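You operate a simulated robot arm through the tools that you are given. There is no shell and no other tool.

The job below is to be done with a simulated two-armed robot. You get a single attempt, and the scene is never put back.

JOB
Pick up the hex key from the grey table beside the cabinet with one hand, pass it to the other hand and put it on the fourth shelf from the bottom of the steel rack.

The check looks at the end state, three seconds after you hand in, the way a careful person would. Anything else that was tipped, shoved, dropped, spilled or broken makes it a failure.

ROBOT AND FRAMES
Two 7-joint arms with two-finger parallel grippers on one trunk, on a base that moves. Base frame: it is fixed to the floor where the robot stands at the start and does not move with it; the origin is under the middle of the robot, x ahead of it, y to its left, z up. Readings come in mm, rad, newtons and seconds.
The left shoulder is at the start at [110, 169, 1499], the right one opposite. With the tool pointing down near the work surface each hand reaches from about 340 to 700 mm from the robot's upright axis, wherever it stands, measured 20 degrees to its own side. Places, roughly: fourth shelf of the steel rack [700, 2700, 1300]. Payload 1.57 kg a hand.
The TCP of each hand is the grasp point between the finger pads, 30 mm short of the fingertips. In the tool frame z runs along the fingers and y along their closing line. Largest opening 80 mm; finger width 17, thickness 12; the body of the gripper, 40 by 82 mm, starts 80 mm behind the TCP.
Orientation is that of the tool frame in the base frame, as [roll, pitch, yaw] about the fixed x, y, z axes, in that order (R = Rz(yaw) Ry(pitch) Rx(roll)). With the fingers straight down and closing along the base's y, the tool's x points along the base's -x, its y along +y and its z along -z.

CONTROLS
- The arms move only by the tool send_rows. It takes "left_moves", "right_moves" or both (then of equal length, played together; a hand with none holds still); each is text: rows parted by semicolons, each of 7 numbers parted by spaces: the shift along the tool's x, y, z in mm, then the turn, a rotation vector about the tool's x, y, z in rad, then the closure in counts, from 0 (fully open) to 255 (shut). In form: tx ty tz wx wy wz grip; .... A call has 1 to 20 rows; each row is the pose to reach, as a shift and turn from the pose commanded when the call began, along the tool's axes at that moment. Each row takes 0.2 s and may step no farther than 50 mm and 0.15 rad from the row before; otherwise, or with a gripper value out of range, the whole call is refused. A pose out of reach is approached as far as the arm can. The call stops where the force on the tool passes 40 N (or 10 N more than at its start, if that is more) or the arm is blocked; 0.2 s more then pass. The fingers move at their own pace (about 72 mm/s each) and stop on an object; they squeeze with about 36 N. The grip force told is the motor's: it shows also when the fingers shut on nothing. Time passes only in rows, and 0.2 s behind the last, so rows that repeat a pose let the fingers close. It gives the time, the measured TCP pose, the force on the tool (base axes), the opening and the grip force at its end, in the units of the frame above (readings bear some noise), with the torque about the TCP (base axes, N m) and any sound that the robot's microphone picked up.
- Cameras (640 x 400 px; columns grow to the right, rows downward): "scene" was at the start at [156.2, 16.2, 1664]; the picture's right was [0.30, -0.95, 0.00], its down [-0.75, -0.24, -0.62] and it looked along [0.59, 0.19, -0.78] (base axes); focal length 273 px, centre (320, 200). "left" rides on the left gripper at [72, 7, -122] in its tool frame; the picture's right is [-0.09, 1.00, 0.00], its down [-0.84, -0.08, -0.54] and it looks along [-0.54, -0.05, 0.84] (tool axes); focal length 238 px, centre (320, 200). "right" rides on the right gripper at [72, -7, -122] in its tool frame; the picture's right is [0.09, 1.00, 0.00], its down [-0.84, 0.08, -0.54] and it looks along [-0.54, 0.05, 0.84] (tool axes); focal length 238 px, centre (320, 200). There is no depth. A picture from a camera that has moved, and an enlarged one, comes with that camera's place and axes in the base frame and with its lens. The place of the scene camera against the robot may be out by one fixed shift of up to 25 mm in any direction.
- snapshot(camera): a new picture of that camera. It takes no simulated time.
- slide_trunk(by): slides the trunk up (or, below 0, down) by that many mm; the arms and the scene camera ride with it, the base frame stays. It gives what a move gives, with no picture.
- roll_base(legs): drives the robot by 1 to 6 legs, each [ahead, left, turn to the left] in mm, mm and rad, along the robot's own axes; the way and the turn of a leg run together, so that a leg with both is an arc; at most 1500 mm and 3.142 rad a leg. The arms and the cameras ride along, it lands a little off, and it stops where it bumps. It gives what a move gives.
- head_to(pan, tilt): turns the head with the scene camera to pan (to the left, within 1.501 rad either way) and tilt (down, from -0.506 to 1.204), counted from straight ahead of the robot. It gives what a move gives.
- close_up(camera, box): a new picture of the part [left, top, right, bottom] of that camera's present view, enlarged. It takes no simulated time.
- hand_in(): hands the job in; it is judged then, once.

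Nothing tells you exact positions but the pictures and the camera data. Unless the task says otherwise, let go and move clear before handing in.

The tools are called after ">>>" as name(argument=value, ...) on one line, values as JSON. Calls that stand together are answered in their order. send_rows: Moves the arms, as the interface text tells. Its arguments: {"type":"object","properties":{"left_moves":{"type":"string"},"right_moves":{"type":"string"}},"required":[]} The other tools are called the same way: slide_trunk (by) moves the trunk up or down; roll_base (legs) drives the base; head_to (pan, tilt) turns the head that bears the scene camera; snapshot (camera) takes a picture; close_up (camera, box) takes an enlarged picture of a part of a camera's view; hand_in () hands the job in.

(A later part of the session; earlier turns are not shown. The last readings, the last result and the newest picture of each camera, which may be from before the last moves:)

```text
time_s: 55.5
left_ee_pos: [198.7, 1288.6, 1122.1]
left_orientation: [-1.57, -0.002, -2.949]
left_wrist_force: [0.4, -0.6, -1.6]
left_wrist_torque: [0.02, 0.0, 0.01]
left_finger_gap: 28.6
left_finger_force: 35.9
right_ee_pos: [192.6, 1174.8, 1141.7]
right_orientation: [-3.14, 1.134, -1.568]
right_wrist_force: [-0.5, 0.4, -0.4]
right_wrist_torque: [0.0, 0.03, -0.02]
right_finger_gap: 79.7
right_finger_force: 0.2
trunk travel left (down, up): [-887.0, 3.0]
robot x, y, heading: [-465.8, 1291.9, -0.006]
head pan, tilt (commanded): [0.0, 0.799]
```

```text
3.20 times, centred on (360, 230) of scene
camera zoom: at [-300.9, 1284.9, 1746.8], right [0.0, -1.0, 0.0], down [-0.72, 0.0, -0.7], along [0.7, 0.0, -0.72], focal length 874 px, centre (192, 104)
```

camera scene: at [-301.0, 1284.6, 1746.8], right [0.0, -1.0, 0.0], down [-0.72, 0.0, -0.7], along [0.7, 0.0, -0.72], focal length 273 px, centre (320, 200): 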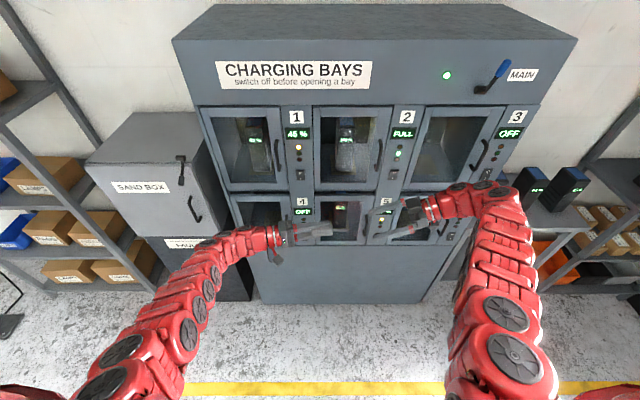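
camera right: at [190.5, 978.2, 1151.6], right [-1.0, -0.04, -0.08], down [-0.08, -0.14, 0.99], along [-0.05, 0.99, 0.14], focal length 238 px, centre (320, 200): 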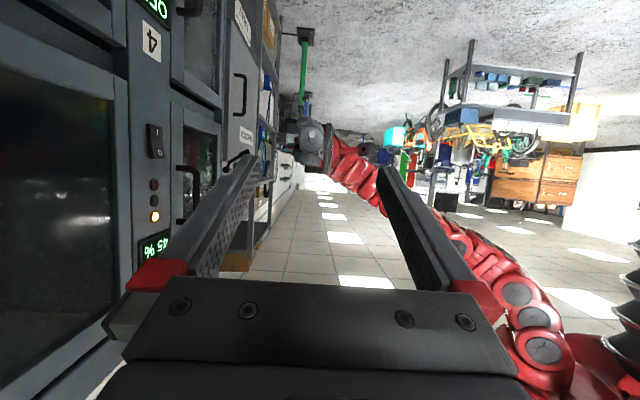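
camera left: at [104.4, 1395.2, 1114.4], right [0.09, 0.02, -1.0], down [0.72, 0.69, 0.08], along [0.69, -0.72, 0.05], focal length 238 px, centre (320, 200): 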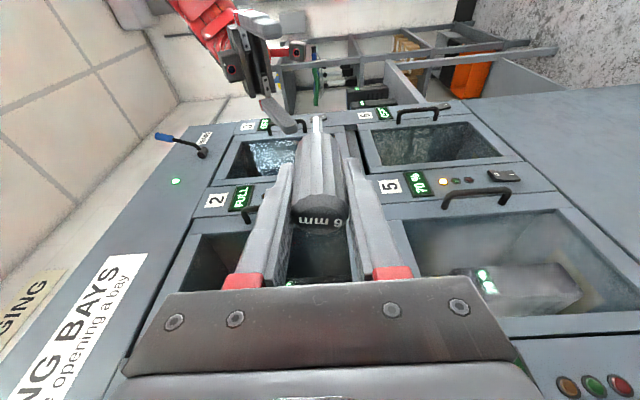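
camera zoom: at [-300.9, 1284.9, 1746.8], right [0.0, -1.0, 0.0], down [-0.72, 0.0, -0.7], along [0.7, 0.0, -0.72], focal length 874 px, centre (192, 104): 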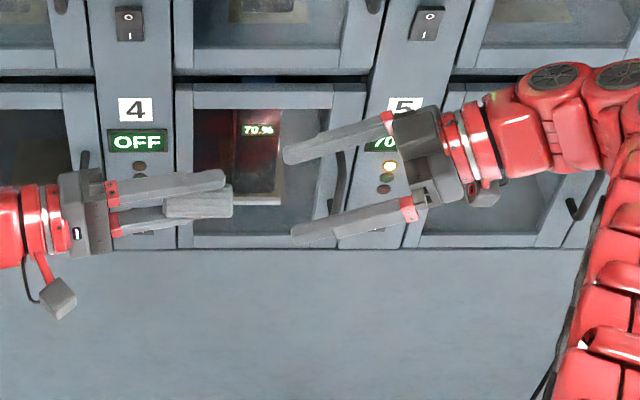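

Alignment is good, with the shaft tip at about x 192, z 1121.5. I'll move in the last 47 mm and check again before closing.

>>> send_rows(right_moves="0.1 0.2 16 0 0 0 0; 0.3 0.4 32 0 0 0 0; 0.4 0.5 46.7 0 0 0 0; 0.4 0.5 46.7 0 0 0 0")

>>> close_up(camera="right", box=[220, 90, 420, 290])

>>> close_up(camera="scene", box=[260, 170, 460, 290])

>>> close_up(camera="left", box=[220, 20, 420, 260])

```text
time_s: 56.5
left_ee_pos: [198.4, 1289.8, 1121.3]
left_orientation: [-1.571, -0.001, -2.946]
left_wrist_force: [0.0, 0.0, -0.3]
left_wrist_torque: [-0.01, -0.06, 0.02]
left_finger_gap: 28.6
left_finger_force: 35.7
right_ee_pos: [191.5, 1217.4, 1124.1]
right_orientation: [-3.137, 1.137, -1.567]
right_wrist_force: [-0.4, 0.5, -0.1]
right_wrist_torque: [0.02, 0.02, 0.0]
right_finger_gap: 80.0
right_finger_force: 0.0
trunk travel left (down, up): [-887.0, 3.0]
robot x, y, heading: [-467.5, 1292.5, -0.005]
head pan, tilt (commanded): [0.0, 0.799]
```

```text
2.00 times, centred on (320, 190) of right
camera zoom: at [197.6, 1076.4, 1110.4], right [-1.0, -0.04, -0.08], down [-0.08, -0.14, 0.99], along [-0.05, 0.99, 0.14], focal length 477 px, centre (320, 220)
```

zoom: 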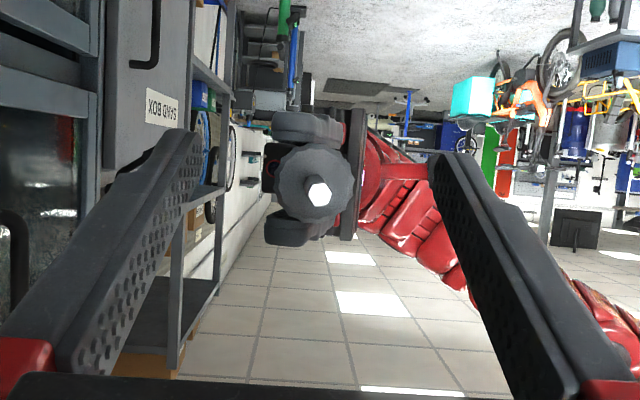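

```text
3.20 times, centred on (360, 230) of scene
camera zoom: at [-300.7, 1285.1, 1746.8], right [0.0, -1.0, 0.0], down [-0.72, 0.0, -0.7], along [0.7, 0.0, -0.72], focal length 874 px, centre (192, 104)
```

zoom: 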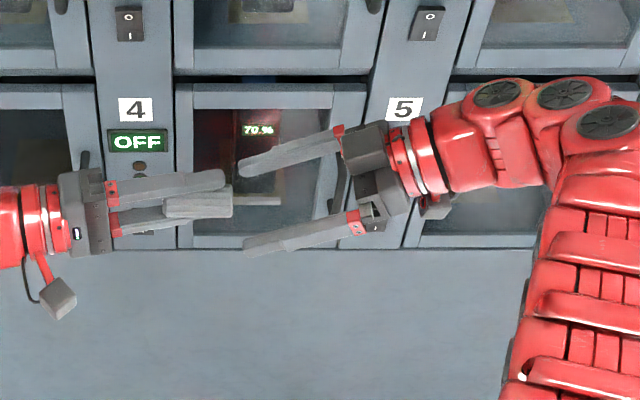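

```text
1.67 times, centred on (320, 140) of left
camera zoom: at [104.6, 1395.5, 1114.3], right [0.09, 0.02, -1.0], down [0.72, 0.69, 0.08], along [0.69, -0.72, 0.05], focal length 397 px, centre (320, 300)
```

zoom: 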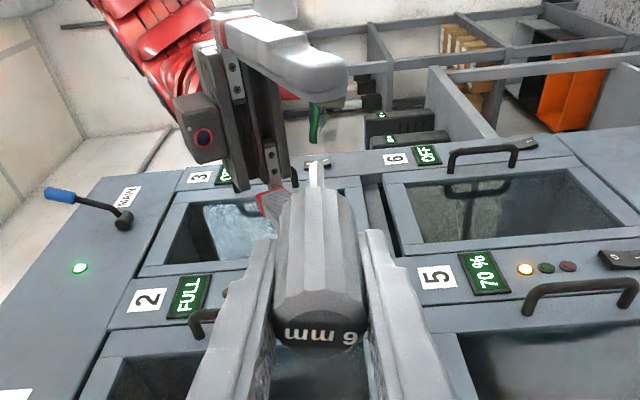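

The open right fingers straddle the shaft with their tips just clear of the handle base. I'll make a 2 mm correction and close the right gripper on the shaft.

>>> send_rows(right_moves="2 -0.4 1 0 0 0 0; 2 -0.4 1 0 0 0 120; 2 -0.4 1 0 0 0 200; 2 -0.4 1 0 0 0 255; 2 -0.4 1 0 0 0 255; 2 -0.4 1 0 0 0 255; 2 -0.4 1 0 0 0 255; 2 -0.4 1 0 0 0 255")

>>> close_up(camera="right", box=[220, 90, 420, 290])

>>> close_up(camera="scene", box=[260, 170, 460, 290])

>>> close_up(camera="left", box=[220, 20, 420, 260])

```text
time_s: 58.3
left_ee_pos: [198.2, 1289.5, 1122.8]
left_orientation: [-1.572, -0.001, -2.946]
left_wrist_force: [-0.9, -1.1, -0.7]
left_wrist_torque: [-0.1, 0.1, 0.58]
left_finger_gap: 28.7
left_finger_force: 36.3
right_ee_pos: [193.2, 1217.7, 1120.5]
right_orientation: [-3.14, 1.136, -1.568]
right_wrist_force: [0.1, -0.1, -0.6]
right_wrist_torque: [0.03, -0.06, -0.66]
right_finger_gap: 6.7
right_finger_force: 26.4
trunk travel left (down, up): [-887.0, 3.0]
robot x, y, heading: [-463.5, 1290.6, -0.001]
head pan, tilt (commanded): [0.0, 0.799]
```

```text
2.00 times, centred on (320, 190) of right
camera zoom: at [198.4, 1076.9, 1107.0], right [-1.0, -0.04, -0.08], down [-0.08, -0.14, 0.99], along [-0.05, 0.99, 0.14], focal length 477 px, centre (320, 220)
```

zoom: 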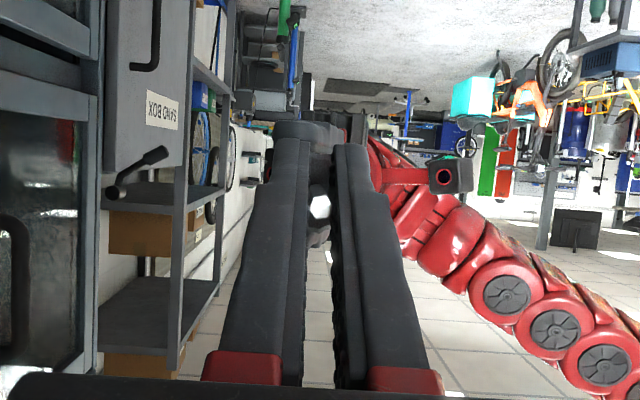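

```text
3.20 times, centred on (360, 230) of scene
camera zoom: at [-300.8, 1285.2, 1746.8], right [0.0, -1.0, 0.0], down [-0.72, 0.0, -0.7], along [0.7, 0.0, -0.72], focal length 874 px, centre (192, 104)
```

zoom: 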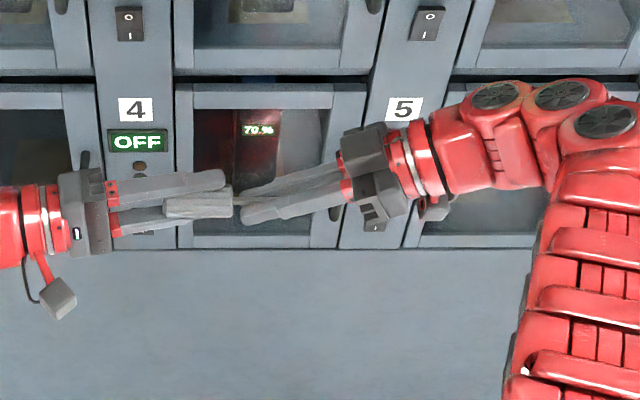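

```text
1.67 times, centred on (320, 140) of left
camera zoom: at [104.5, 1395.5, 1114.3], right [0.09, 0.02, -1.0], down [0.72, 0.69, 0.08], along [0.69, -0.72, 0.05], focal length 397 px, centre (320, 300)
```

zoom: 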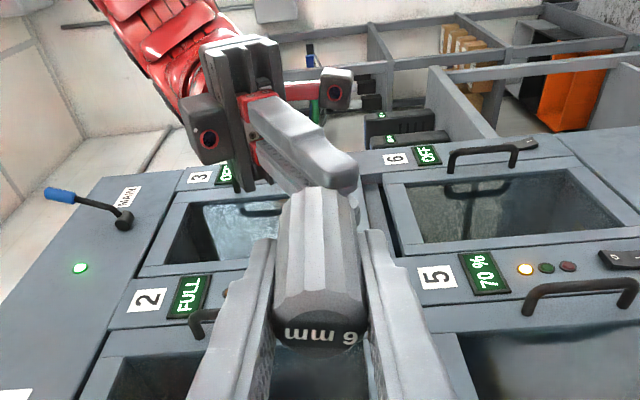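

The right gripper has closed on the 6 mm shaft (6.7 mm, holding). Now I'll open the left hand while the right holds still.

>>> send_rows(left_moves="0 0 0 0 0 0 255; 0 0 0 0 0 0 255; 0 0 0 0 0 0 200; 0 0 0 0 0 0 120; 0 0 0 0 0 0 40; 0 0 0 0 0 0 0; 0 0 0 0 0 0 0", right_moves="0 0 0 0 0 0 255; 0 0 0 0 0 0 255; 0 0 0 0 0 0 255; 0 0 0 0 0 0 255; 0 0 0 0 0 0 255; 0 0 0 0 0 0 255; 0 0 0 0 0 0 255")

>>> close_up(camera="right", box=[220, 90, 420, 290])

>>> close_up(camera="scene", box=[260, 170, 460, 290])

>>> close_up(camera="left", box=[220, 20, 420, 260])

```text
time_s: 59.9
left_ee_pos: [196.3, 1289.1, 1120.9]
left_orientation: [-1.571, -0.001, -2.947]
left_wrist_force: [-0.3, 0.3, 0.4]
left_wrist_torque: [-0.02, 0.02, -0.01]
left_finger_gap: 79.9
left_finger_force: 0.0
right_ee_pos: [192.7, 1217.2, 1122.2]
right_orientation: [-3.14, 1.136, -1.567]
right_wrist_force: [-1.5, -0.4, -0.3]
right_wrist_torque: [-0.04, 0.01, -0.04]
right_finger_gap: 6.4
right_finger_force: 25.6
trunk travel left (down, up): [-887.0, 3.0]
robot x, y, heading: [-467.0, 1292.2, -0.007]
head pan, tilt (commanded): [0.0, 0.799]
```

```text
2.00 times, centred on (320, 190) of right
camera zoom: at [198.4, 1076.9, 1107.0], right [-1.0, -0.04, -0.08], down [-0.08, -0.14, 0.99], along [-0.05, 0.99, 0.14], focal length 477 px, centre (320, 220)
```

zoom: 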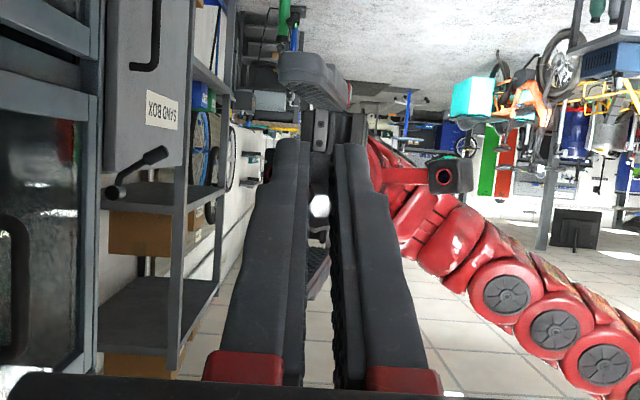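

```text
3.20 times, centred on (360, 230) of scene
camera zoom: at [-300.7, 1285.2, 1746.8], right [0.0, -1.0, 0.0], down [-0.72, 0.0, -0.7], along [0.7, 0.0, -0.72], focal length 874 px, centre (192, 104)
```

zoom: 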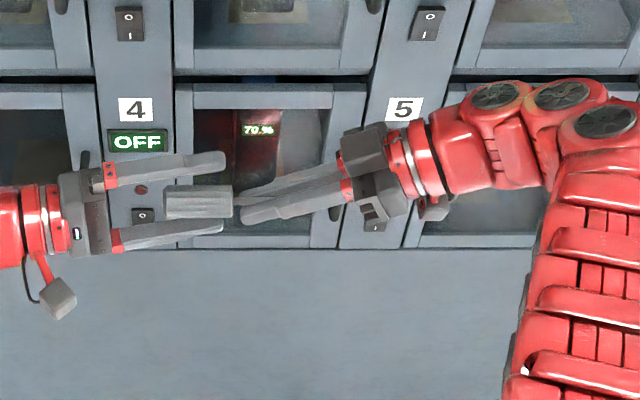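

```text
1.67 times, centred on (320, 140) of left
camera zoom: at [104.6, 1395.6, 1114.3], right [0.09, 0.02, -1.0], down [0.72, 0.69, 0.08], along [0.69, -0.72, 0.05], focal length 397 px, centre (320, 300)
```

zoom: 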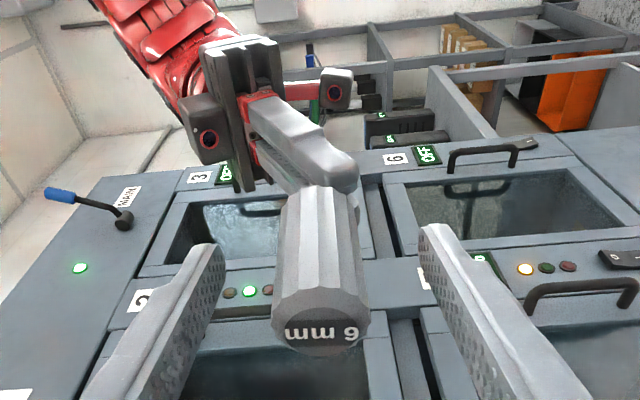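

The right hand holds the key alone and it hasn't sagged. I'll draw the left hand straight back off the handle, then swing it to a tool-down parking pose on the left.

>>> send_rows(left_moves="0 0 -40 0 0 0 0; 0 0 -80 0 0 0 0; 0 0 -110 0 0 0 0; -3.3 4.3 -136 -0.128 0 0.0255 0; -6.6 8.5 -162 -0.257 0 0.051 0; -9.8 12.8 -188 -0.385 0 0.0765 0; -13.1 17 -214.5 -0.514 0 0.102 0; -16.4 21.3 -240.7 -0.642 0 0.1275 0; -19.7 25.5 -266.8 -0.771 0 0.153 0; -22.9 29.8 -293 -0.899 0 0.1785 0; -26.2 34 -319 -1.027 0 0.204 0; -29.5 38.3 -345 -1.156 0 0.2295 0; -32.8 42.5 -371.3 -1.284 0 0.255 0; -36 46.8 -397.5 -1.413 0 0.2805 0; -39.3 51 -423.6 -1.541 0 0.306 0; -39.3 51 -423.6 -1.541 0 0.306 0")

>>> snapshot(camera="scene")

>>> close_up(camera="right", box=[220, 90, 420, 290])

```text
time_s: 63.3
left_ee_pos: [153.0, 1711.7, 1070.8]
left_orientation: [3.139, 0.195, -3.14]
left_wrist_force: [-0.1, -0.3, -0.2]
left_wrist_torque: [-0.01, 0.02, 0.0]
left_finger_gap: 79.8
left_finger_force: 0.0
right_ee_pos: [192.7, 1218.0, 1121.1]
right_orientation: [-3.139, 1.135, -1.567]
right_wrist_force: [-0.2, -0.2, 0.0]
right_wrist_torque: [-0.06, 0.01, 0.02]
right_finger_gap: 6.3
right_finger_force: 25.8
trunk travel left (down, up): [-887.0, 3.0]
robot x, y, heading: [-465.0, 1288.8, -0.007]
head pan, tilt (commanded): [0.0, 0.799]
```

```text
taken
camera scene: at [-300.8, 1285.3, 1746.8], right [0.0, -1.0, 0.0], down [-0.72, 0.0, -0.7], along [0.7, 0.0, -0.72], focal length 273 px, centre (320, 200)
```

scene: 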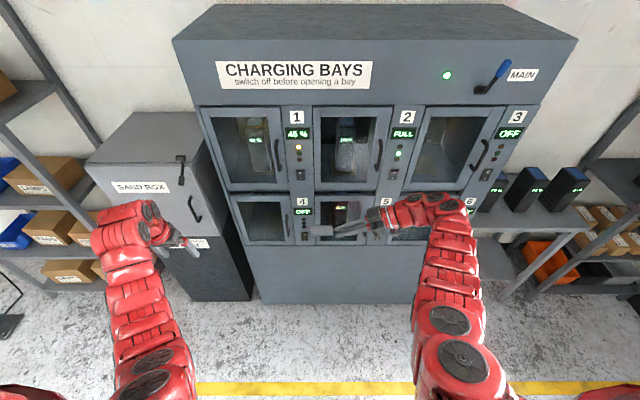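

```text
2.00 times, centred on (320, 190) of right
camera zoom: at [198.4, 1077.0, 1107.0], right [-1.0, -0.04, -0.08], down [-0.08, -0.14, 0.99], along [-0.05, 0.99, 0.14], focal length 477 px, centre (320, 220)
```

zoom: 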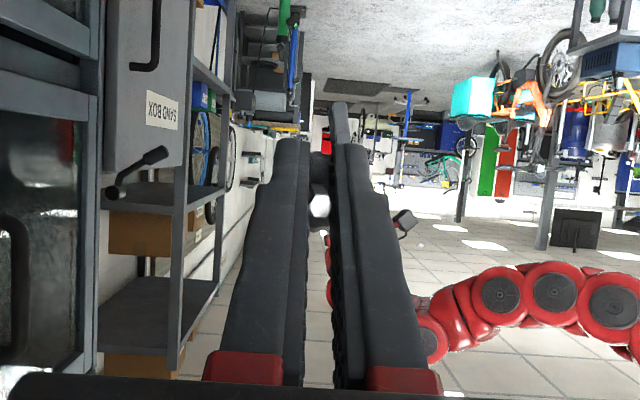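

The left hand is parked clear, and the key is still gripped at 6.3 mm. Now I'll slide the base left to stand in front of the rack.

>>> roll_base(legs=[[-30, 800, 0], [0, 700, 0.005]])

>>> head_to(pan=0.0, tilt=0.45)

>>> snapshot(camera="scene")

>>> close_up(camera="right", box=[220, 90, 420, 290])

```text
time_s: 71.1
left_ee_pos: [132.0, 3234.1, 1070.9]
left_orientation: [-3.141, 0.194, -3.135]
left_wrist_force: [0.2, 0.3, 0.3]
left_wrist_torque: [0.0, -0.01, 0.0]
left_finger_gap: 80.0
left_finger_force: 0.1
right_ee_pos: [175.9, 2739.5, 1119.9]
right_orientation: [-3.139, 1.137, -1.559]
right_wrist_force: [0.5, 0.8, 0.0]
right_wrist_torque: [-0.07, 0.0, 0.04]
right_finger_gap: 6.5
right_finger_force: 26.0
trunk travel left (down, up): [-887.0, 3.0]
robot x, y, heading: [-479.8, 2811.0, 0.003]
head pan, tilt (commanded): [0.0, 0.799]
```

```text
time_s: 72.0
left_ee_pos: [132.5, 3235.7, 1071.3]
left_orientation: [3.14, 0.193, -3.133]
left_wrist_force: [0.4, -0.3, -1.1]
left_wrist_torque: [0.0, -0.01, 0.0]
left_finger_gap: 80.1
left_finger_force: 0.1
right_ee_pos: [176.0, 2740.8, 1120.0]
right_orientation: [-3.14, 1.136, -1.56]
right_wrist_force: [0.4, 1.2, -1.2]
right_wrist_torque: [0.0, -0.04, 0.01]
right_finger_gap: 6.2
right_finger_force: 26.2
trunk travel left (down, up): [-887.0, 3.0]
robot x, y, heading: [-480.1, 2808.9, -0.0]
head pan, tilt (commanded): [0.0, 0.45]
```

```text
taken
camera scene: at [-306.9, 2805.6, 1777.2], right [0.0, -1.0, 0.0], down [-0.44, 0.0, -0.9], along [0.9, 0.0, -0.44], focal length 273 px, centre (320, 200)
```

scene: 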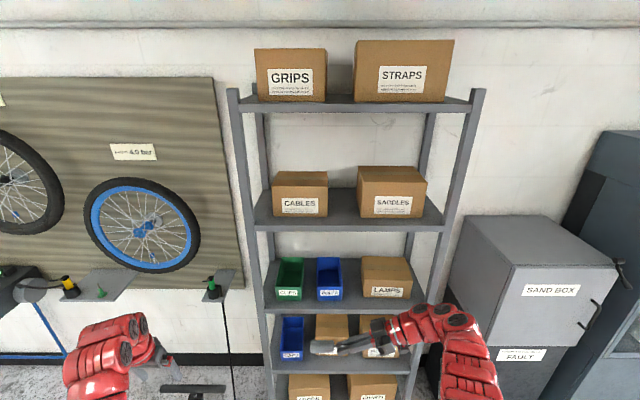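

```text
2.00 times, centred on (320, 190) of right
camera zoom: at [182.3, 2600.5, 1106.9], right [-1.0, -0.05, -0.08], down [-0.08, -0.14, 0.99], along [-0.06, 0.99, 0.14], focal length 477 px, centre (320, 220)
```

zoom: 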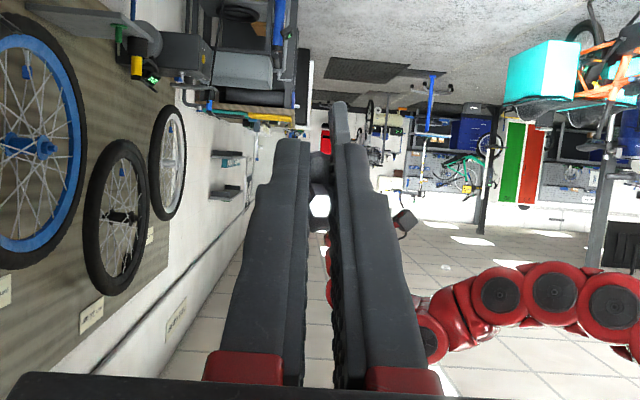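

I'm in front of the rack now: the fourth shelf holds CABLES and SADDLES, with a gap between them centred near y 2717. I'll turn the right hand to face the rack, key handle leading, still well in front of it.

>>> send_rows(right_moves="-1.4 -10.3 -2.9 0.1195 0 0.0555 255; -2.8 -20.6 -5.9 0.2391 0 0.111 255; -4.2 -30.9 -8.8 0.3586 0 0.1666 255; -5.6 -41.2 -11.7 0.4782 0 0.2221 255; -7 -51.5 -14.6 0.5977 0 0.2776 255; -8.4 -61.9 -17.6 0.7173 0 0.3332 255; -9.7 -72.2 -20.5 0.8368 0 0.3887 255; -11.1 -82.5 -23.4 0.9563 0 0.4442 255; -12.5 -92.8 -26.3 1.0759 0 0.4997 255; -13.9 -103.1 -29.3 1.1954 0 0.5553 255; -15.3 -113.4 -32.2 1.315 0 0.6108 255; -16.7 -123.7 -35.1 1.4345 0 0.6663 255; -16.7 -123.7 -35.1 1.4345 0 0.6663 255")

>>> snapshot(camera="scene")

>>> snapshot(camera="right")

```text
time_s: 74.8
left_ee_pos: [133.1, 3233.7, 1071.3]
left_orientation: [-3.141, 0.193, -3.134]
left_wrist_force: [-0.4, -0.6, 0.5]
left_wrist_torque: [-0.01, -0.01, -0.01]
left_finger_gap: 79.6
left_finger_force: 0.2
right_ee_pos: [340.2, 2721.9, 1129.2]
right_orientation: [3.14, 1.136, 3.136]
right_wrist_force: [-0.5, -0.5, -0.6]
right_wrist_torque: [0.01, 0.05, 0.01]
right_finger_gap: 6.4
right_finger_force: 26.3
right hand out of reach, approached as far as the arm can: row 9, 10, 11, 12, 13
trunk travel left (down, up): [-887.0, 3.0]
robot x, y, heading: [-483.2, 2812.0, 0.004]
head pan, tilt (commanded): [0.0, 0.45]
```

```text
taken
camera scene: at [-306.6, 2803.8, 1777.2], right [0.0, -1.0, 0.0], down [-0.44, 0.0, -0.9], along [0.9, 0.0, -0.44], focal length 273 px, centre (320, 200)
```

scene: 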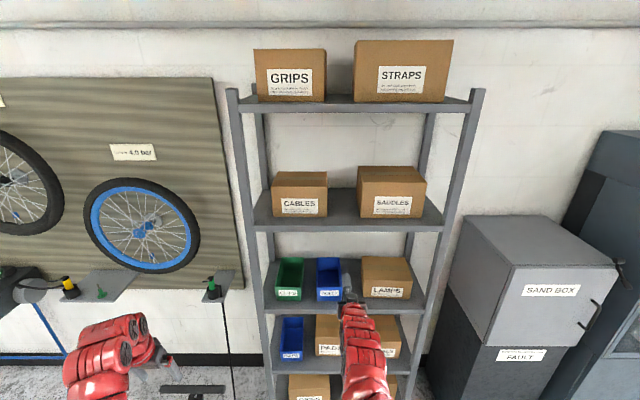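

```text
taken
camera right: at [199.0, 2717.0, 1117.2], right [-0.04, 1.0, -0.08], down [-0.14, 0.08, 0.99], along [0.99, 0.05, 0.14], focal length 238 px, centre (320, 200)
```

right: 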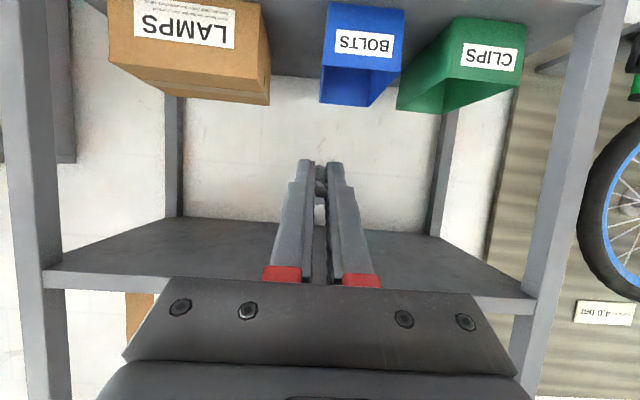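

The arm can't fold closer than this with the hand facing forward, so to raise the hand in front of the rack I need to back up a little. I'll look left and behind first to check the space.

>>> head_to(pan=1.5, tilt=0.7)

>>> snapshot(camera="scene")

```text
time_s: 76.3
left_ee_pos: [133.1, 3234.3, 1071.2]
left_orientation: [3.141, 0.193, -3.135]
left_wrist_force: [0.1, -0.1, -0.6]
left_wrist_torque: [0.0, 0.0, 0.01]
left_finger_gap: 79.6
left_finger_force: 0.1
right_ee_pos: [340.9, 2722.8, 1130.1]
right_orientation: [-3.141, 1.136, 3.139]
right_wrist_force: [0.0, -0.6, -1.4]
right_wrist_torque: [-0.01, 0.03, 0.03]
right_finger_gap: 6.5
right_finger_force: 26.5
trunk travel left (down, up): [-887.0, 3.0]
robot x, y, heading: [-484.5, 2809.6, 0.002]
head pan, tilt (commanded): [1.499, 0.7]
```

```text
taken
camera scene: at [-392.9, 2889.9, 1755.1], right [1.0, -0.07, 0.0], down [-0.04, -0.64, -0.76], along [0.05, 0.76, -0.64], focal length 273 px, centre (320, 200)
```

scene: 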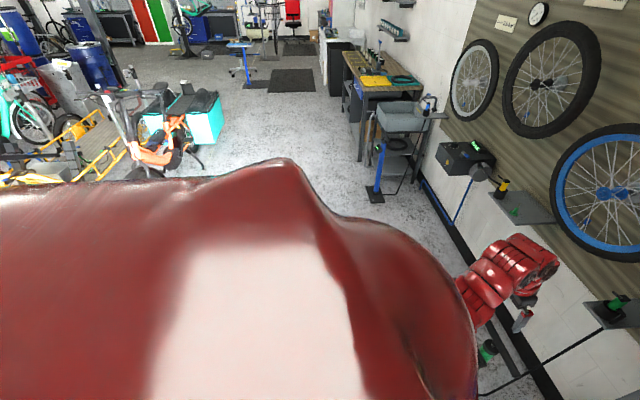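

The floor beside me is clear and the low stand is well below the left hand. I'll back up 100 mm and shift slightly right, leaving room to raise the key in front of the rack.

>>> roll_base(legs=[[-100, -50, 0]])

>>> head_to(pan=0.0, tilt=0.45)

```text
time_s: 77.5
left_ee_pos: [32.8, 3186.4, 1068.9]
left_orientation: [3.141, 0.194, -3.133]
left_wrist_force: [-0.2, -0.5, -0.1]
left_wrist_torque: [0.02, 0.0, 0.0]
left_finger_gap: 79.9
left_finger_force: 0.0
right_ee_pos: [243.7, 2675.2, 1131.4]
right_orientation: [-3.139, 1.138, -3.141]
right_wrist_force: [0.2, -0.1, -1.0]
right_wrist_torque: [0.01, 0.05, 0.0]
right_finger_gap: 6.3
right_finger_force: 25.8
trunk travel left (down, up): [-887.0, 3.0]
robot x, y, heading: [-581.3, 2761.8, -0.001]
head pan, tilt (commanded): [1.499, 0.7]
```

```text
time_s: 79.2
left_ee_pos: [33.2, 3187.0, 1070.8]
left_orientation: [3.141, 0.194, -3.132]
left_wrist_force: [-0.4, -0.3, 0.2]
left_wrist_torque: [0.0, 0.04, -0.05]
left_finger_gap: 79.9
left_finger_force: 0.1
right_ee_pos: [242.6, 2674.9, 1130.3]
right_orientation: [3.141, 1.135, 3.14]
right_wrist_force: [0.6, -0.4, 0.1]
right_wrist_torque: [0.0, 0.05, 0.01]
right_finger_gap: 6.4
right_finger_force: 26.5
trunk travel left (down, up): [-887.0, 3.0]
robot x, y, heading: [-584.8, 2758.3, 0.003]
head pan, tilt (commanded): [0.0, 0.45]
```

Now I raise the right hand in steps, well in front of the rack.

>>> send_rows(right_moves="-39 0 4 0 0 0 255; -78 0 8 0 0 0 255; -116 0 12.3 0 0 0 255; -116 0 12.3 0 0 0 255")

>>> snapshot(camera="right")

```text
time_s: 80.2
left_ee_pos: [32.8, 3185.9, 1070.7]
left_orientation: [3.141, 0.193, -3.133]
left_wrist_force: [0.4, -0.2, 1.2]
left_wrist_torque: [0.0, 0.0, 0.0]
left_finger_gap: 80.1
left_finger_force: 0.0
right_ee_pos: [301.1, 2673.7, 1230.9]
right_orientation: [-3.141, 1.137, 3.142]
right_wrist_force: [-0.3, 0.8, -0.7]
right_wrist_torque: [-0.03, 0.06, -0.01]
right_finger_gap: 6.4
right_finger_force: 26.1
trunk travel left (down, up): [-887.0, 3.0]
robot x, y, heading: [-585.4, 2762.0, -0.002]
head pan, tilt (commanded): [0.0, 0.45]
```

```text
taken
camera right: at [159.0, 2667.4, 1217.0], right [-0.04, 1.0, -0.08], down [-0.14, 0.08, 0.99], along [0.99, 0.05, 0.14], focal length 238 px, centre (320, 200)
```

right: 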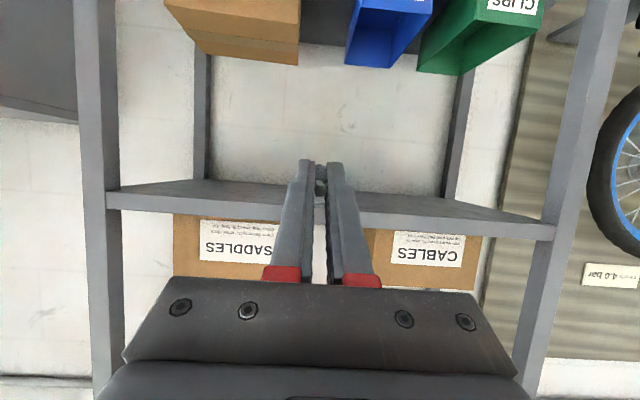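

The hand followed exactly, and the wrist camera sees both boxes and the shelf edge. I'll zoom in to measure the gap.

>>> close_up(camera="right", box=[160, 170, 500, 300])

>>> close_up(camera="scene", box=[240, 150, 460, 340])

```text
1.88 times, centred on (330, 235) of right
camera zoom: at [159.0, 2667.4, 1217.0], right [-0.04, 1.0, -0.08], down [-0.14, 0.08, 0.99], along [0.99, 0.05, 0.14], focal length 449 px, centre (301, 134)
```

zoom: 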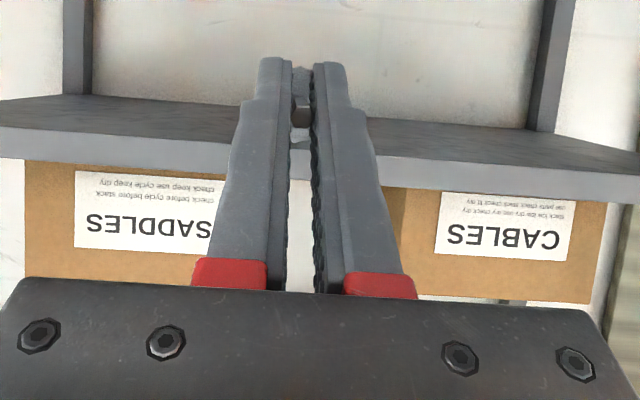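

```text
2.11 times, centred on (350, 245) of scene
camera zoom: at [-405.4, 2756.4, 1777.2], right [0.0, -1.0, 0.0], down [-0.44, 0.0, -0.9], along [0.9, 0.0, -0.44], focal length 575 px, centre (257, 105)
```

zoom: 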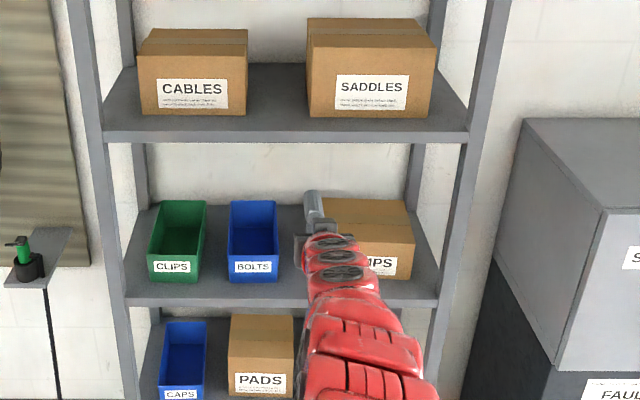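

The gap runs from about y 2662 to 2775 (centre 2718), the shelf front edge is near x 500–508 and its top near z 1300. I'll raise the hand above shelf level and centre it on the gap, staying in front of the rack.

>>> send_rows(right_moves="-32 11 -2 0 0 0 255; -64 22 -4.5 0 0 0 255; -96 33 -7 0 0 0 255; -127 44 -9.2 0 0 0 255; -127 44 -9.2 0 0 0 255")

>>> snapshot(camera="right")

>>> close_up(camera="scene", box=[240, 130, 460, 300])

```text
time_s: 81.3
left_ee_pos: [33.6, 3185.6, 1072.6]
left_orientation: [3.141, 0.194, -3.132]
left_wrist_force: [-0.1, 0.6, 0.0]
left_wrist_torque: [-0.04, 0.02, -0.01]
left_finger_gap: 79.9
left_finger_force: 0.1
right_ee_pos: [348.2, 2717.5, 1348.8]
right_orientation: [-3.138, 1.137, 3.141]
right_wrist_force: [-0.4, -0.5, -1.1]
right_wrist_torque: [-0.03, 0.03, 0.01]
right_finger_gap: 6.4
right_finger_force: 26.0
trunk travel left (down, up): [-887.0, 3.0]
robot x, y, heading: [-582.0, 2764.6, 0.002]
head pan, tilt (commanded): [0.0, 0.45]
```

```text
taken
camera right: at [205.8, 2713.1, 1334.6], right [-0.04, 1.0, -0.08], down [-0.14, 0.08, 0.99], along [0.99, 0.05, 0.14], focal length 238 px, centre (320, 200)
```

right: 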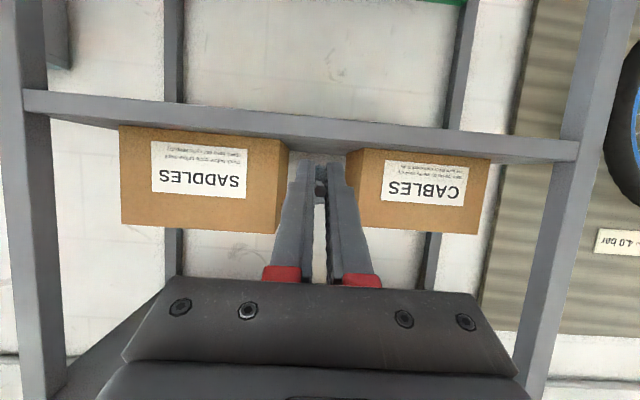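

```text
2.35 times, centred on (350, 215) of scene
camera zoom: at [-405.5, 2756.3, 1777.2], right [0.0, -1.0, 0.0], down [-0.44, 0.0, -0.9], along [0.9, 0.0, -0.44], focal length 642 px, centre (249, 165)
```

zoom: 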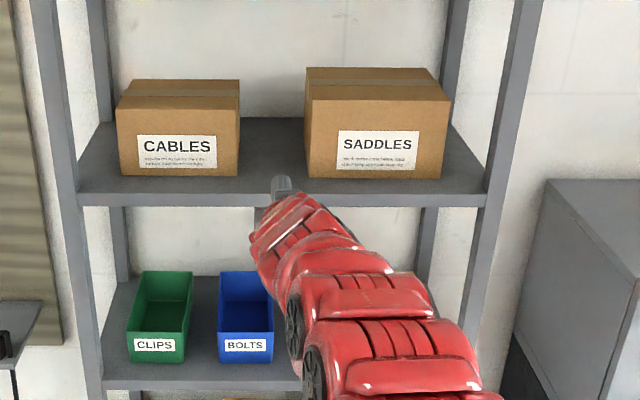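

The key is now in front of the gap and above shelf level. I'll zoom in from the wrist camera to get the shelf height and the gap edges precisely.

>>> close_up(camera="right", box=[220, 100, 420, 240])

>>> close_up(camera="scene", box=[310, 180, 380, 240])

```text
2.86 times, centred on (320, 170) of right
camera zoom: at [205.8, 2713.1, 1334.6], right [-0.04, 1.0, -0.08], down [-0.14, 0.08, 0.99], along [0.99, 0.05, 0.14], focal length 681 px, centre (320, 286)
```

zoom: 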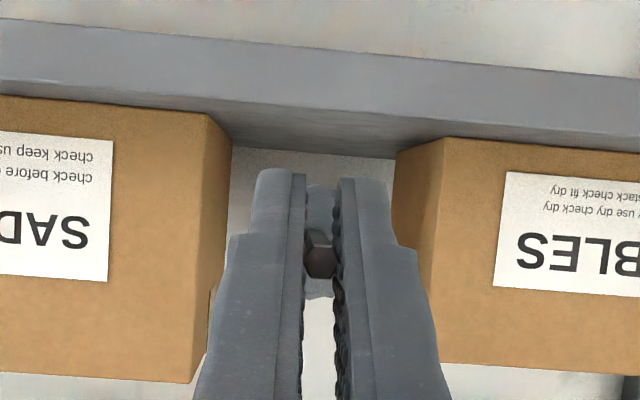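

```text
6.67 times, centred on (345, 210) of scene
camera zoom: at [-405.5, 2756.3, 1777.2], right [0.0, -1.0, 0.0], down [-0.44, 0.0, -0.9], along [0.9, 0.0, -0.44], focal length 1820 px, centre (153, 133)
```

zoom: 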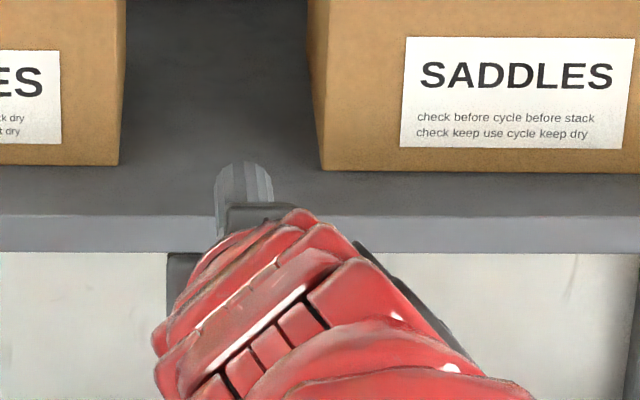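

The wrist camera puts the shelf top at z≈1299, its front edge at x≈493, and the boxes' front corners at y≈2667 and 2790, so the gap centre is y≈2728. The key is level. I'll shift 10 mm left, then drive forward slowly with the key above the shelf.

>>> send_rows(right_moves="0 5 0 0 0 0 255; 0 10 0 0 0 0 255; 0 10 0 0 0 0 255")

>>> roll_base(legs=[[110, 0, 0]])

>>> snapshot(camera="right")

>>> close_up(camera="right", box=[220, 80, 420, 240])

>>> snapshot(camera="scene")

```text
time_s: 82.2
left_ee_pos: [32.4, 3185.0, 1070.9]
left_orientation: [-3.141, 0.193, -3.133]
left_wrist_force: [0.4, -0.1, 0.2]
left_wrist_torque: [0.04, 0.0, 0.01]
left_finger_gap: 79.7
left_finger_force: 0.0
right_ee_pos: [348.2, 2726.7, 1349.0]
right_orientation: [-3.141, 1.138, -3.14]
right_wrist_force: [-0.3, -0.5, -0.9]
right_wrist_torque: [0.01, 0.03, 0.0]
right_finger_gap: 6.3
right_finger_force: 25.9
trunk travel left (down, up): [-887.0, 3.0]
robot x, y, heading: [-579.6, 2762.5, 0.003]
head pan, tilt (commanded): [0.0, 0.45]
```

```text
time_s: 83.3
left_ee_pos: [140.5, 3184.8, 1071.4]
left_orientation: [-3.141, 0.195, -3.136]
left_wrist_force: [0.6, -0.1, -0.2]
left_wrist_torque: [-0.02, 0.0, -0.04]
left_finger_gap: 80.0
left_finger_force: 0.0
right_ee_pos: [454.2, 2725.8, 1348.9]
right_orientation: [-3.142, 1.138, 3.138]
right_wrist_force: [0.5, 0.2, -1.3]
right_wrist_torque: [0.0, 0.04, -0.01]
right_finger_gap: 6.5
right_finger_force: 26.0
trunk travel left (down, up): [-887.0, 3.0]
robot x, y, heading: [-476.9, 2764.0, 0.003]
head pan, tilt (commanded): [0.0, 0.45]
```

```text
taken
camera right: at [311.9, 2719.9, 1336.0], right [-0.03, 1.0, -0.08], down [-0.14, 0.08, 0.99], along [0.99, 0.05, 0.14], focal length 238 px, centre (320, 200)
```

right: 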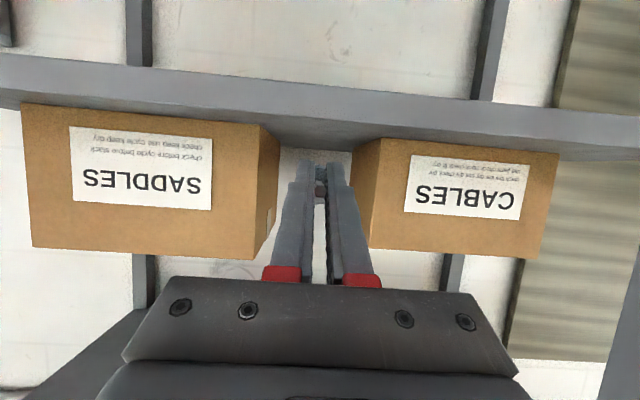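

```text
2.50 times, centred on (320, 160) of right
camera zoom: at [311.9, 2719.9, 1336.0], right [-0.03, 1.0, -0.08], down [-0.14, 0.08, 0.99], along [0.99, 0.05, 0.14], focal length 596 px, centre (320, 300)
```

zoom: 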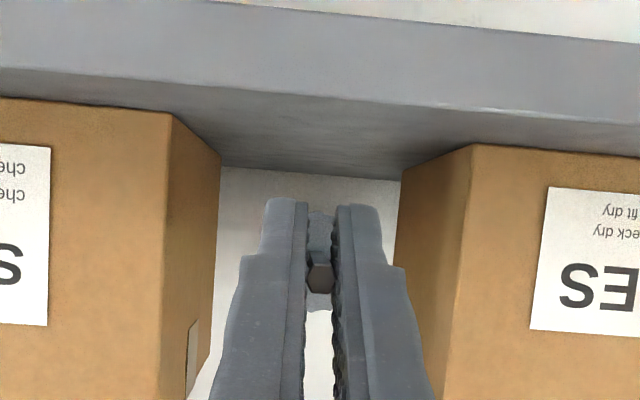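

```text
taken
camera scene: at [-299.4, 2755.9, 1777.5], right [0.0, -1.0, 0.0], down [-0.43, 0.0, -0.9], along [0.9, 0.0, -0.43], focal length 273 px, centre (320, 200)
```

scene: 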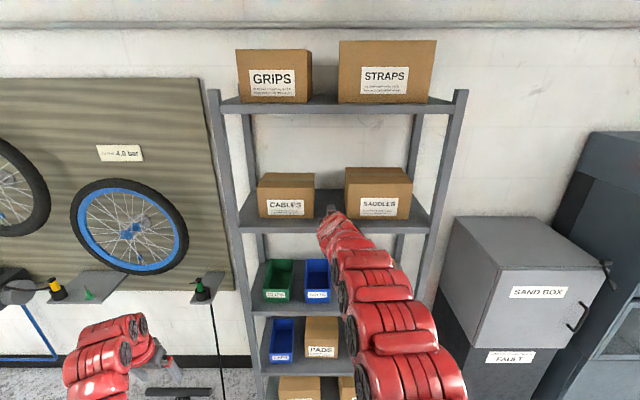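

The key is centred between the boxes and above the shelf surface (z≈1299). I'll move the hand forward about 90 mm with the arm, staying level above the shelf.

>>> send_rows(right_moves="-9.6 0.6 20.6 0 0 0 255; -19.2 1.2 41.3 0 0 0 255; -28.7 1.9 62 0 0 0 255; -38.3 2.5 82.6 0 0 0 255; -38.3 2.5 82.6 0 0 0 255")

>>> snapshot(camera="right")

>>> close_up(camera="scene", box=[230, 140, 450, 280])

```text
time_s: 84.5
left_ee_pos: [142.7, 3184.5, 1070.4]
left_orientation: [3.141, 0.194, -3.136]
left_wrist_force: [0.4, -0.1, 0.1]
left_wrist_torque: [0.01, -0.02, -0.02]
left_finger_gap: 80.1
left_finger_force: 0.0
right_ee_pos: [466.4, 2725.0, 1347.6]
right_orientation: [-3.139, 1.138, 3.138]
right_wrist_force: [-0.3, 1.0, -0.1]
right_wrist_torque: [0.03, 0.03, -0.03]
right_finger_gap: 6.3
right_finger_force: 26.2
right hand out of reach, approached as far as the arm can: row 1, 2, 3, 4, 5
trunk travel left (down, up): [-887.0, 3.0]
robot x, y, heading: [-475.9, 2761.4, 0.004]
head pan, tilt (commanded): [0.0, 0.45]
```

```text
taken
camera right: at [324.7, 2720.0, 1334.6], right [-0.04, 1.0, -0.08], down [-0.14, 0.08, 0.99], along [0.99, 0.05, 0.14], focal length 238 px, centre (320, 200)
```

right: 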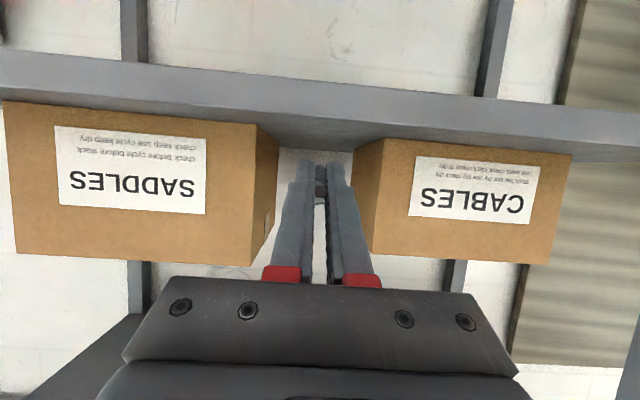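

```text
2.86 times, centred on (340, 210) of scene
camera zoom: at [-297.9, 2756.5, 1777.3], right [0.0, -1.0, 0.0], down [-0.44, 0.0, -0.9], along [0.9, 0.0, -0.44], focal length 780 px, centre (263, 171)
```

zoom: 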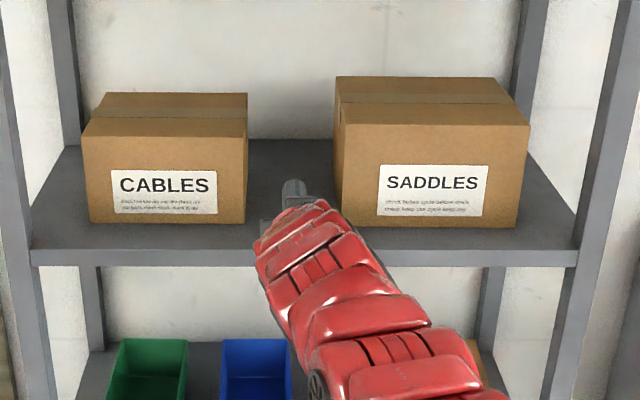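

The arm is at full stretch, so I'll move in the last 80 mm with the base and then lower with the trunk.

>>> roll_base(legs=[[80, 3, 0]])

>>> snapshot(camera="right")

>>> close_up(camera="right", box=[220, 40, 420, 240])

>>> close_up(camera="scene", box=[230, 140, 450, 280])

```text
time_s: 85.6
left_ee_pos: [218.0, 3187.6, 1072.2]
left_orientation: [3.14, 0.196, -3.138]
left_wrist_force: [0.1, 0.1, -0.4]
left_wrist_torque: [-0.01, -0.03, 0.03]
left_finger_gap: 80.1
left_finger_force: 0.0
right_ee_pos: [542.3, 2728.1, 1351.7]
right_orientation: [-3.14, 1.14, 3.138]
right_wrist_force: [0.1, -0.8, -0.2]
right_wrist_torque: [0.0, 0.06, 0.0]
right_finger_gap: 6.2
right_finger_force: 25.8
trunk travel left (down, up): [-887.0, 3.0]
robot x, y, heading: [-393.9, 2762.5, -0.003]
head pan, tilt (commanded): [0.0, 0.45]
```

```text
taken
camera right: at [400.2, 2722.2, 1336.9], right [-0.03, 1.0, -0.08], down [-0.14, 0.08, 0.99], along [0.99, 0.05, 0.14], focal length 238 px, centre (320, 200)
```

right: 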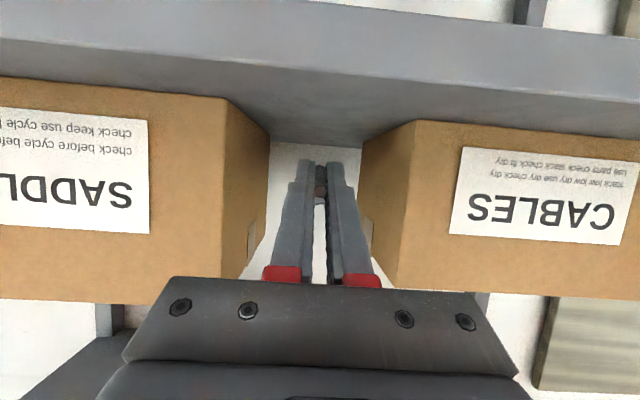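

```text
2.00 times, centred on (320, 140) of right
camera zoom: at [400.2, 2722.2, 1336.9], right [-0.03, 1.0, -0.08], down [-0.14, 0.08, 0.99], along [0.99, 0.05, 0.14], focal length 477 px, centre (320, 320)
```

zoom: 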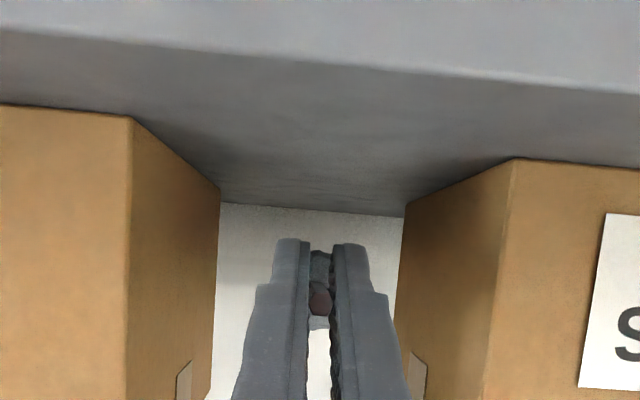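

```text
2.86 times, centred on (340, 210) of scene
camera zoom: at [-223.5, 2758.7, 1777.8], right [0.0, -1.0, 0.0], down [-0.43, 0.0, -0.9], along [0.9, 0.0, -0.43], focal length 780 px, centre (263, 171)
```

zoom: 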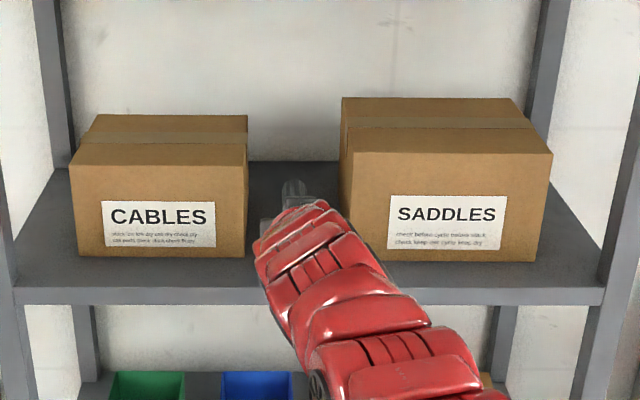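

The key is now inside the gap, about 50 mm above the shelf. I'll lower it with the trunk by 27 mm and check the clearance.

>>> slide_trunk(by=-27)

>>> snapshot(camera="right")

>>> close_up(camera="right", box=[220, 40, 420, 240])

>>> close_up(camera="scene", box=[280, 180, 380, 260])

```text
time_s: 86.3
left_ee_pos: [222.5, 3188.5, 1042.4]
left_orientation: [-3.141, 0.191, -3.137]
left_wrist_force: [-0.2, -0.5, 0.2]
left_wrist_torque: [0.0, 0.02, -0.01]
left_finger_gap: 80.1
left_finger_force: 0.1
right_ee_pos: [548.0, 2728.1, 1319.5]
right_orientation: [3.141, 1.136, 3.137]
right_wrist_force: [0.1, -0.1, 0.2]
right_wrist_torque: [0.01, -0.04, -0.03]
right_finger_gap: 6.5
right_finger_force: 26.4
trunk travel left (down, up): [-860.0, 30.0]
robot x, y, heading: [-393.6, 2764.5, 0.004]
head pan, tilt (commanded): [0.0, 0.45]
```

```text
taken
camera right: at [405.4, 2722.4, 1306.6], right [-0.03, 1.0, -0.08], down [-0.14, 0.08, 0.99], along [0.99, 0.05, 0.14], focal length 238 px, centre (320, 200)
```

right: 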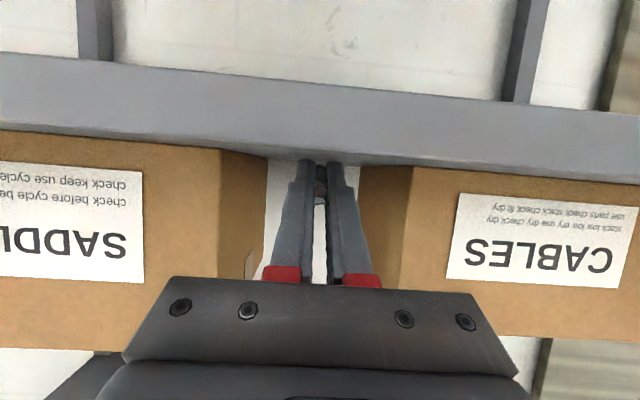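

```text
2.00 times, centred on (320, 140) of right
camera zoom: at [405.4, 2722.4, 1306.6], right [-0.03, 1.0, -0.08], down [-0.14, 0.08, 0.99], along [0.99, 0.05, 0.14], focal length 477 px, centre (320, 320)
```

zoom: 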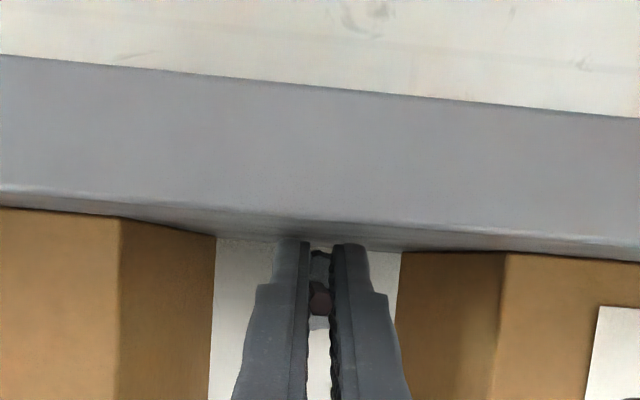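

```text
5.00 times, centred on (330, 220) of scene
camera zoom: at [-216.4, 2759.1, 1749.9], right [0.0, -1.0, 0.0], down [-0.44, 0.0, -0.9], along [0.9, 0.0, -0.44], focal length 1365 px, centre (270, 100)
```

zoom: 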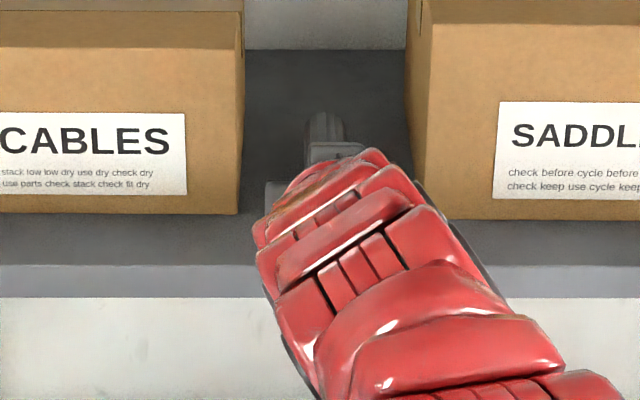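

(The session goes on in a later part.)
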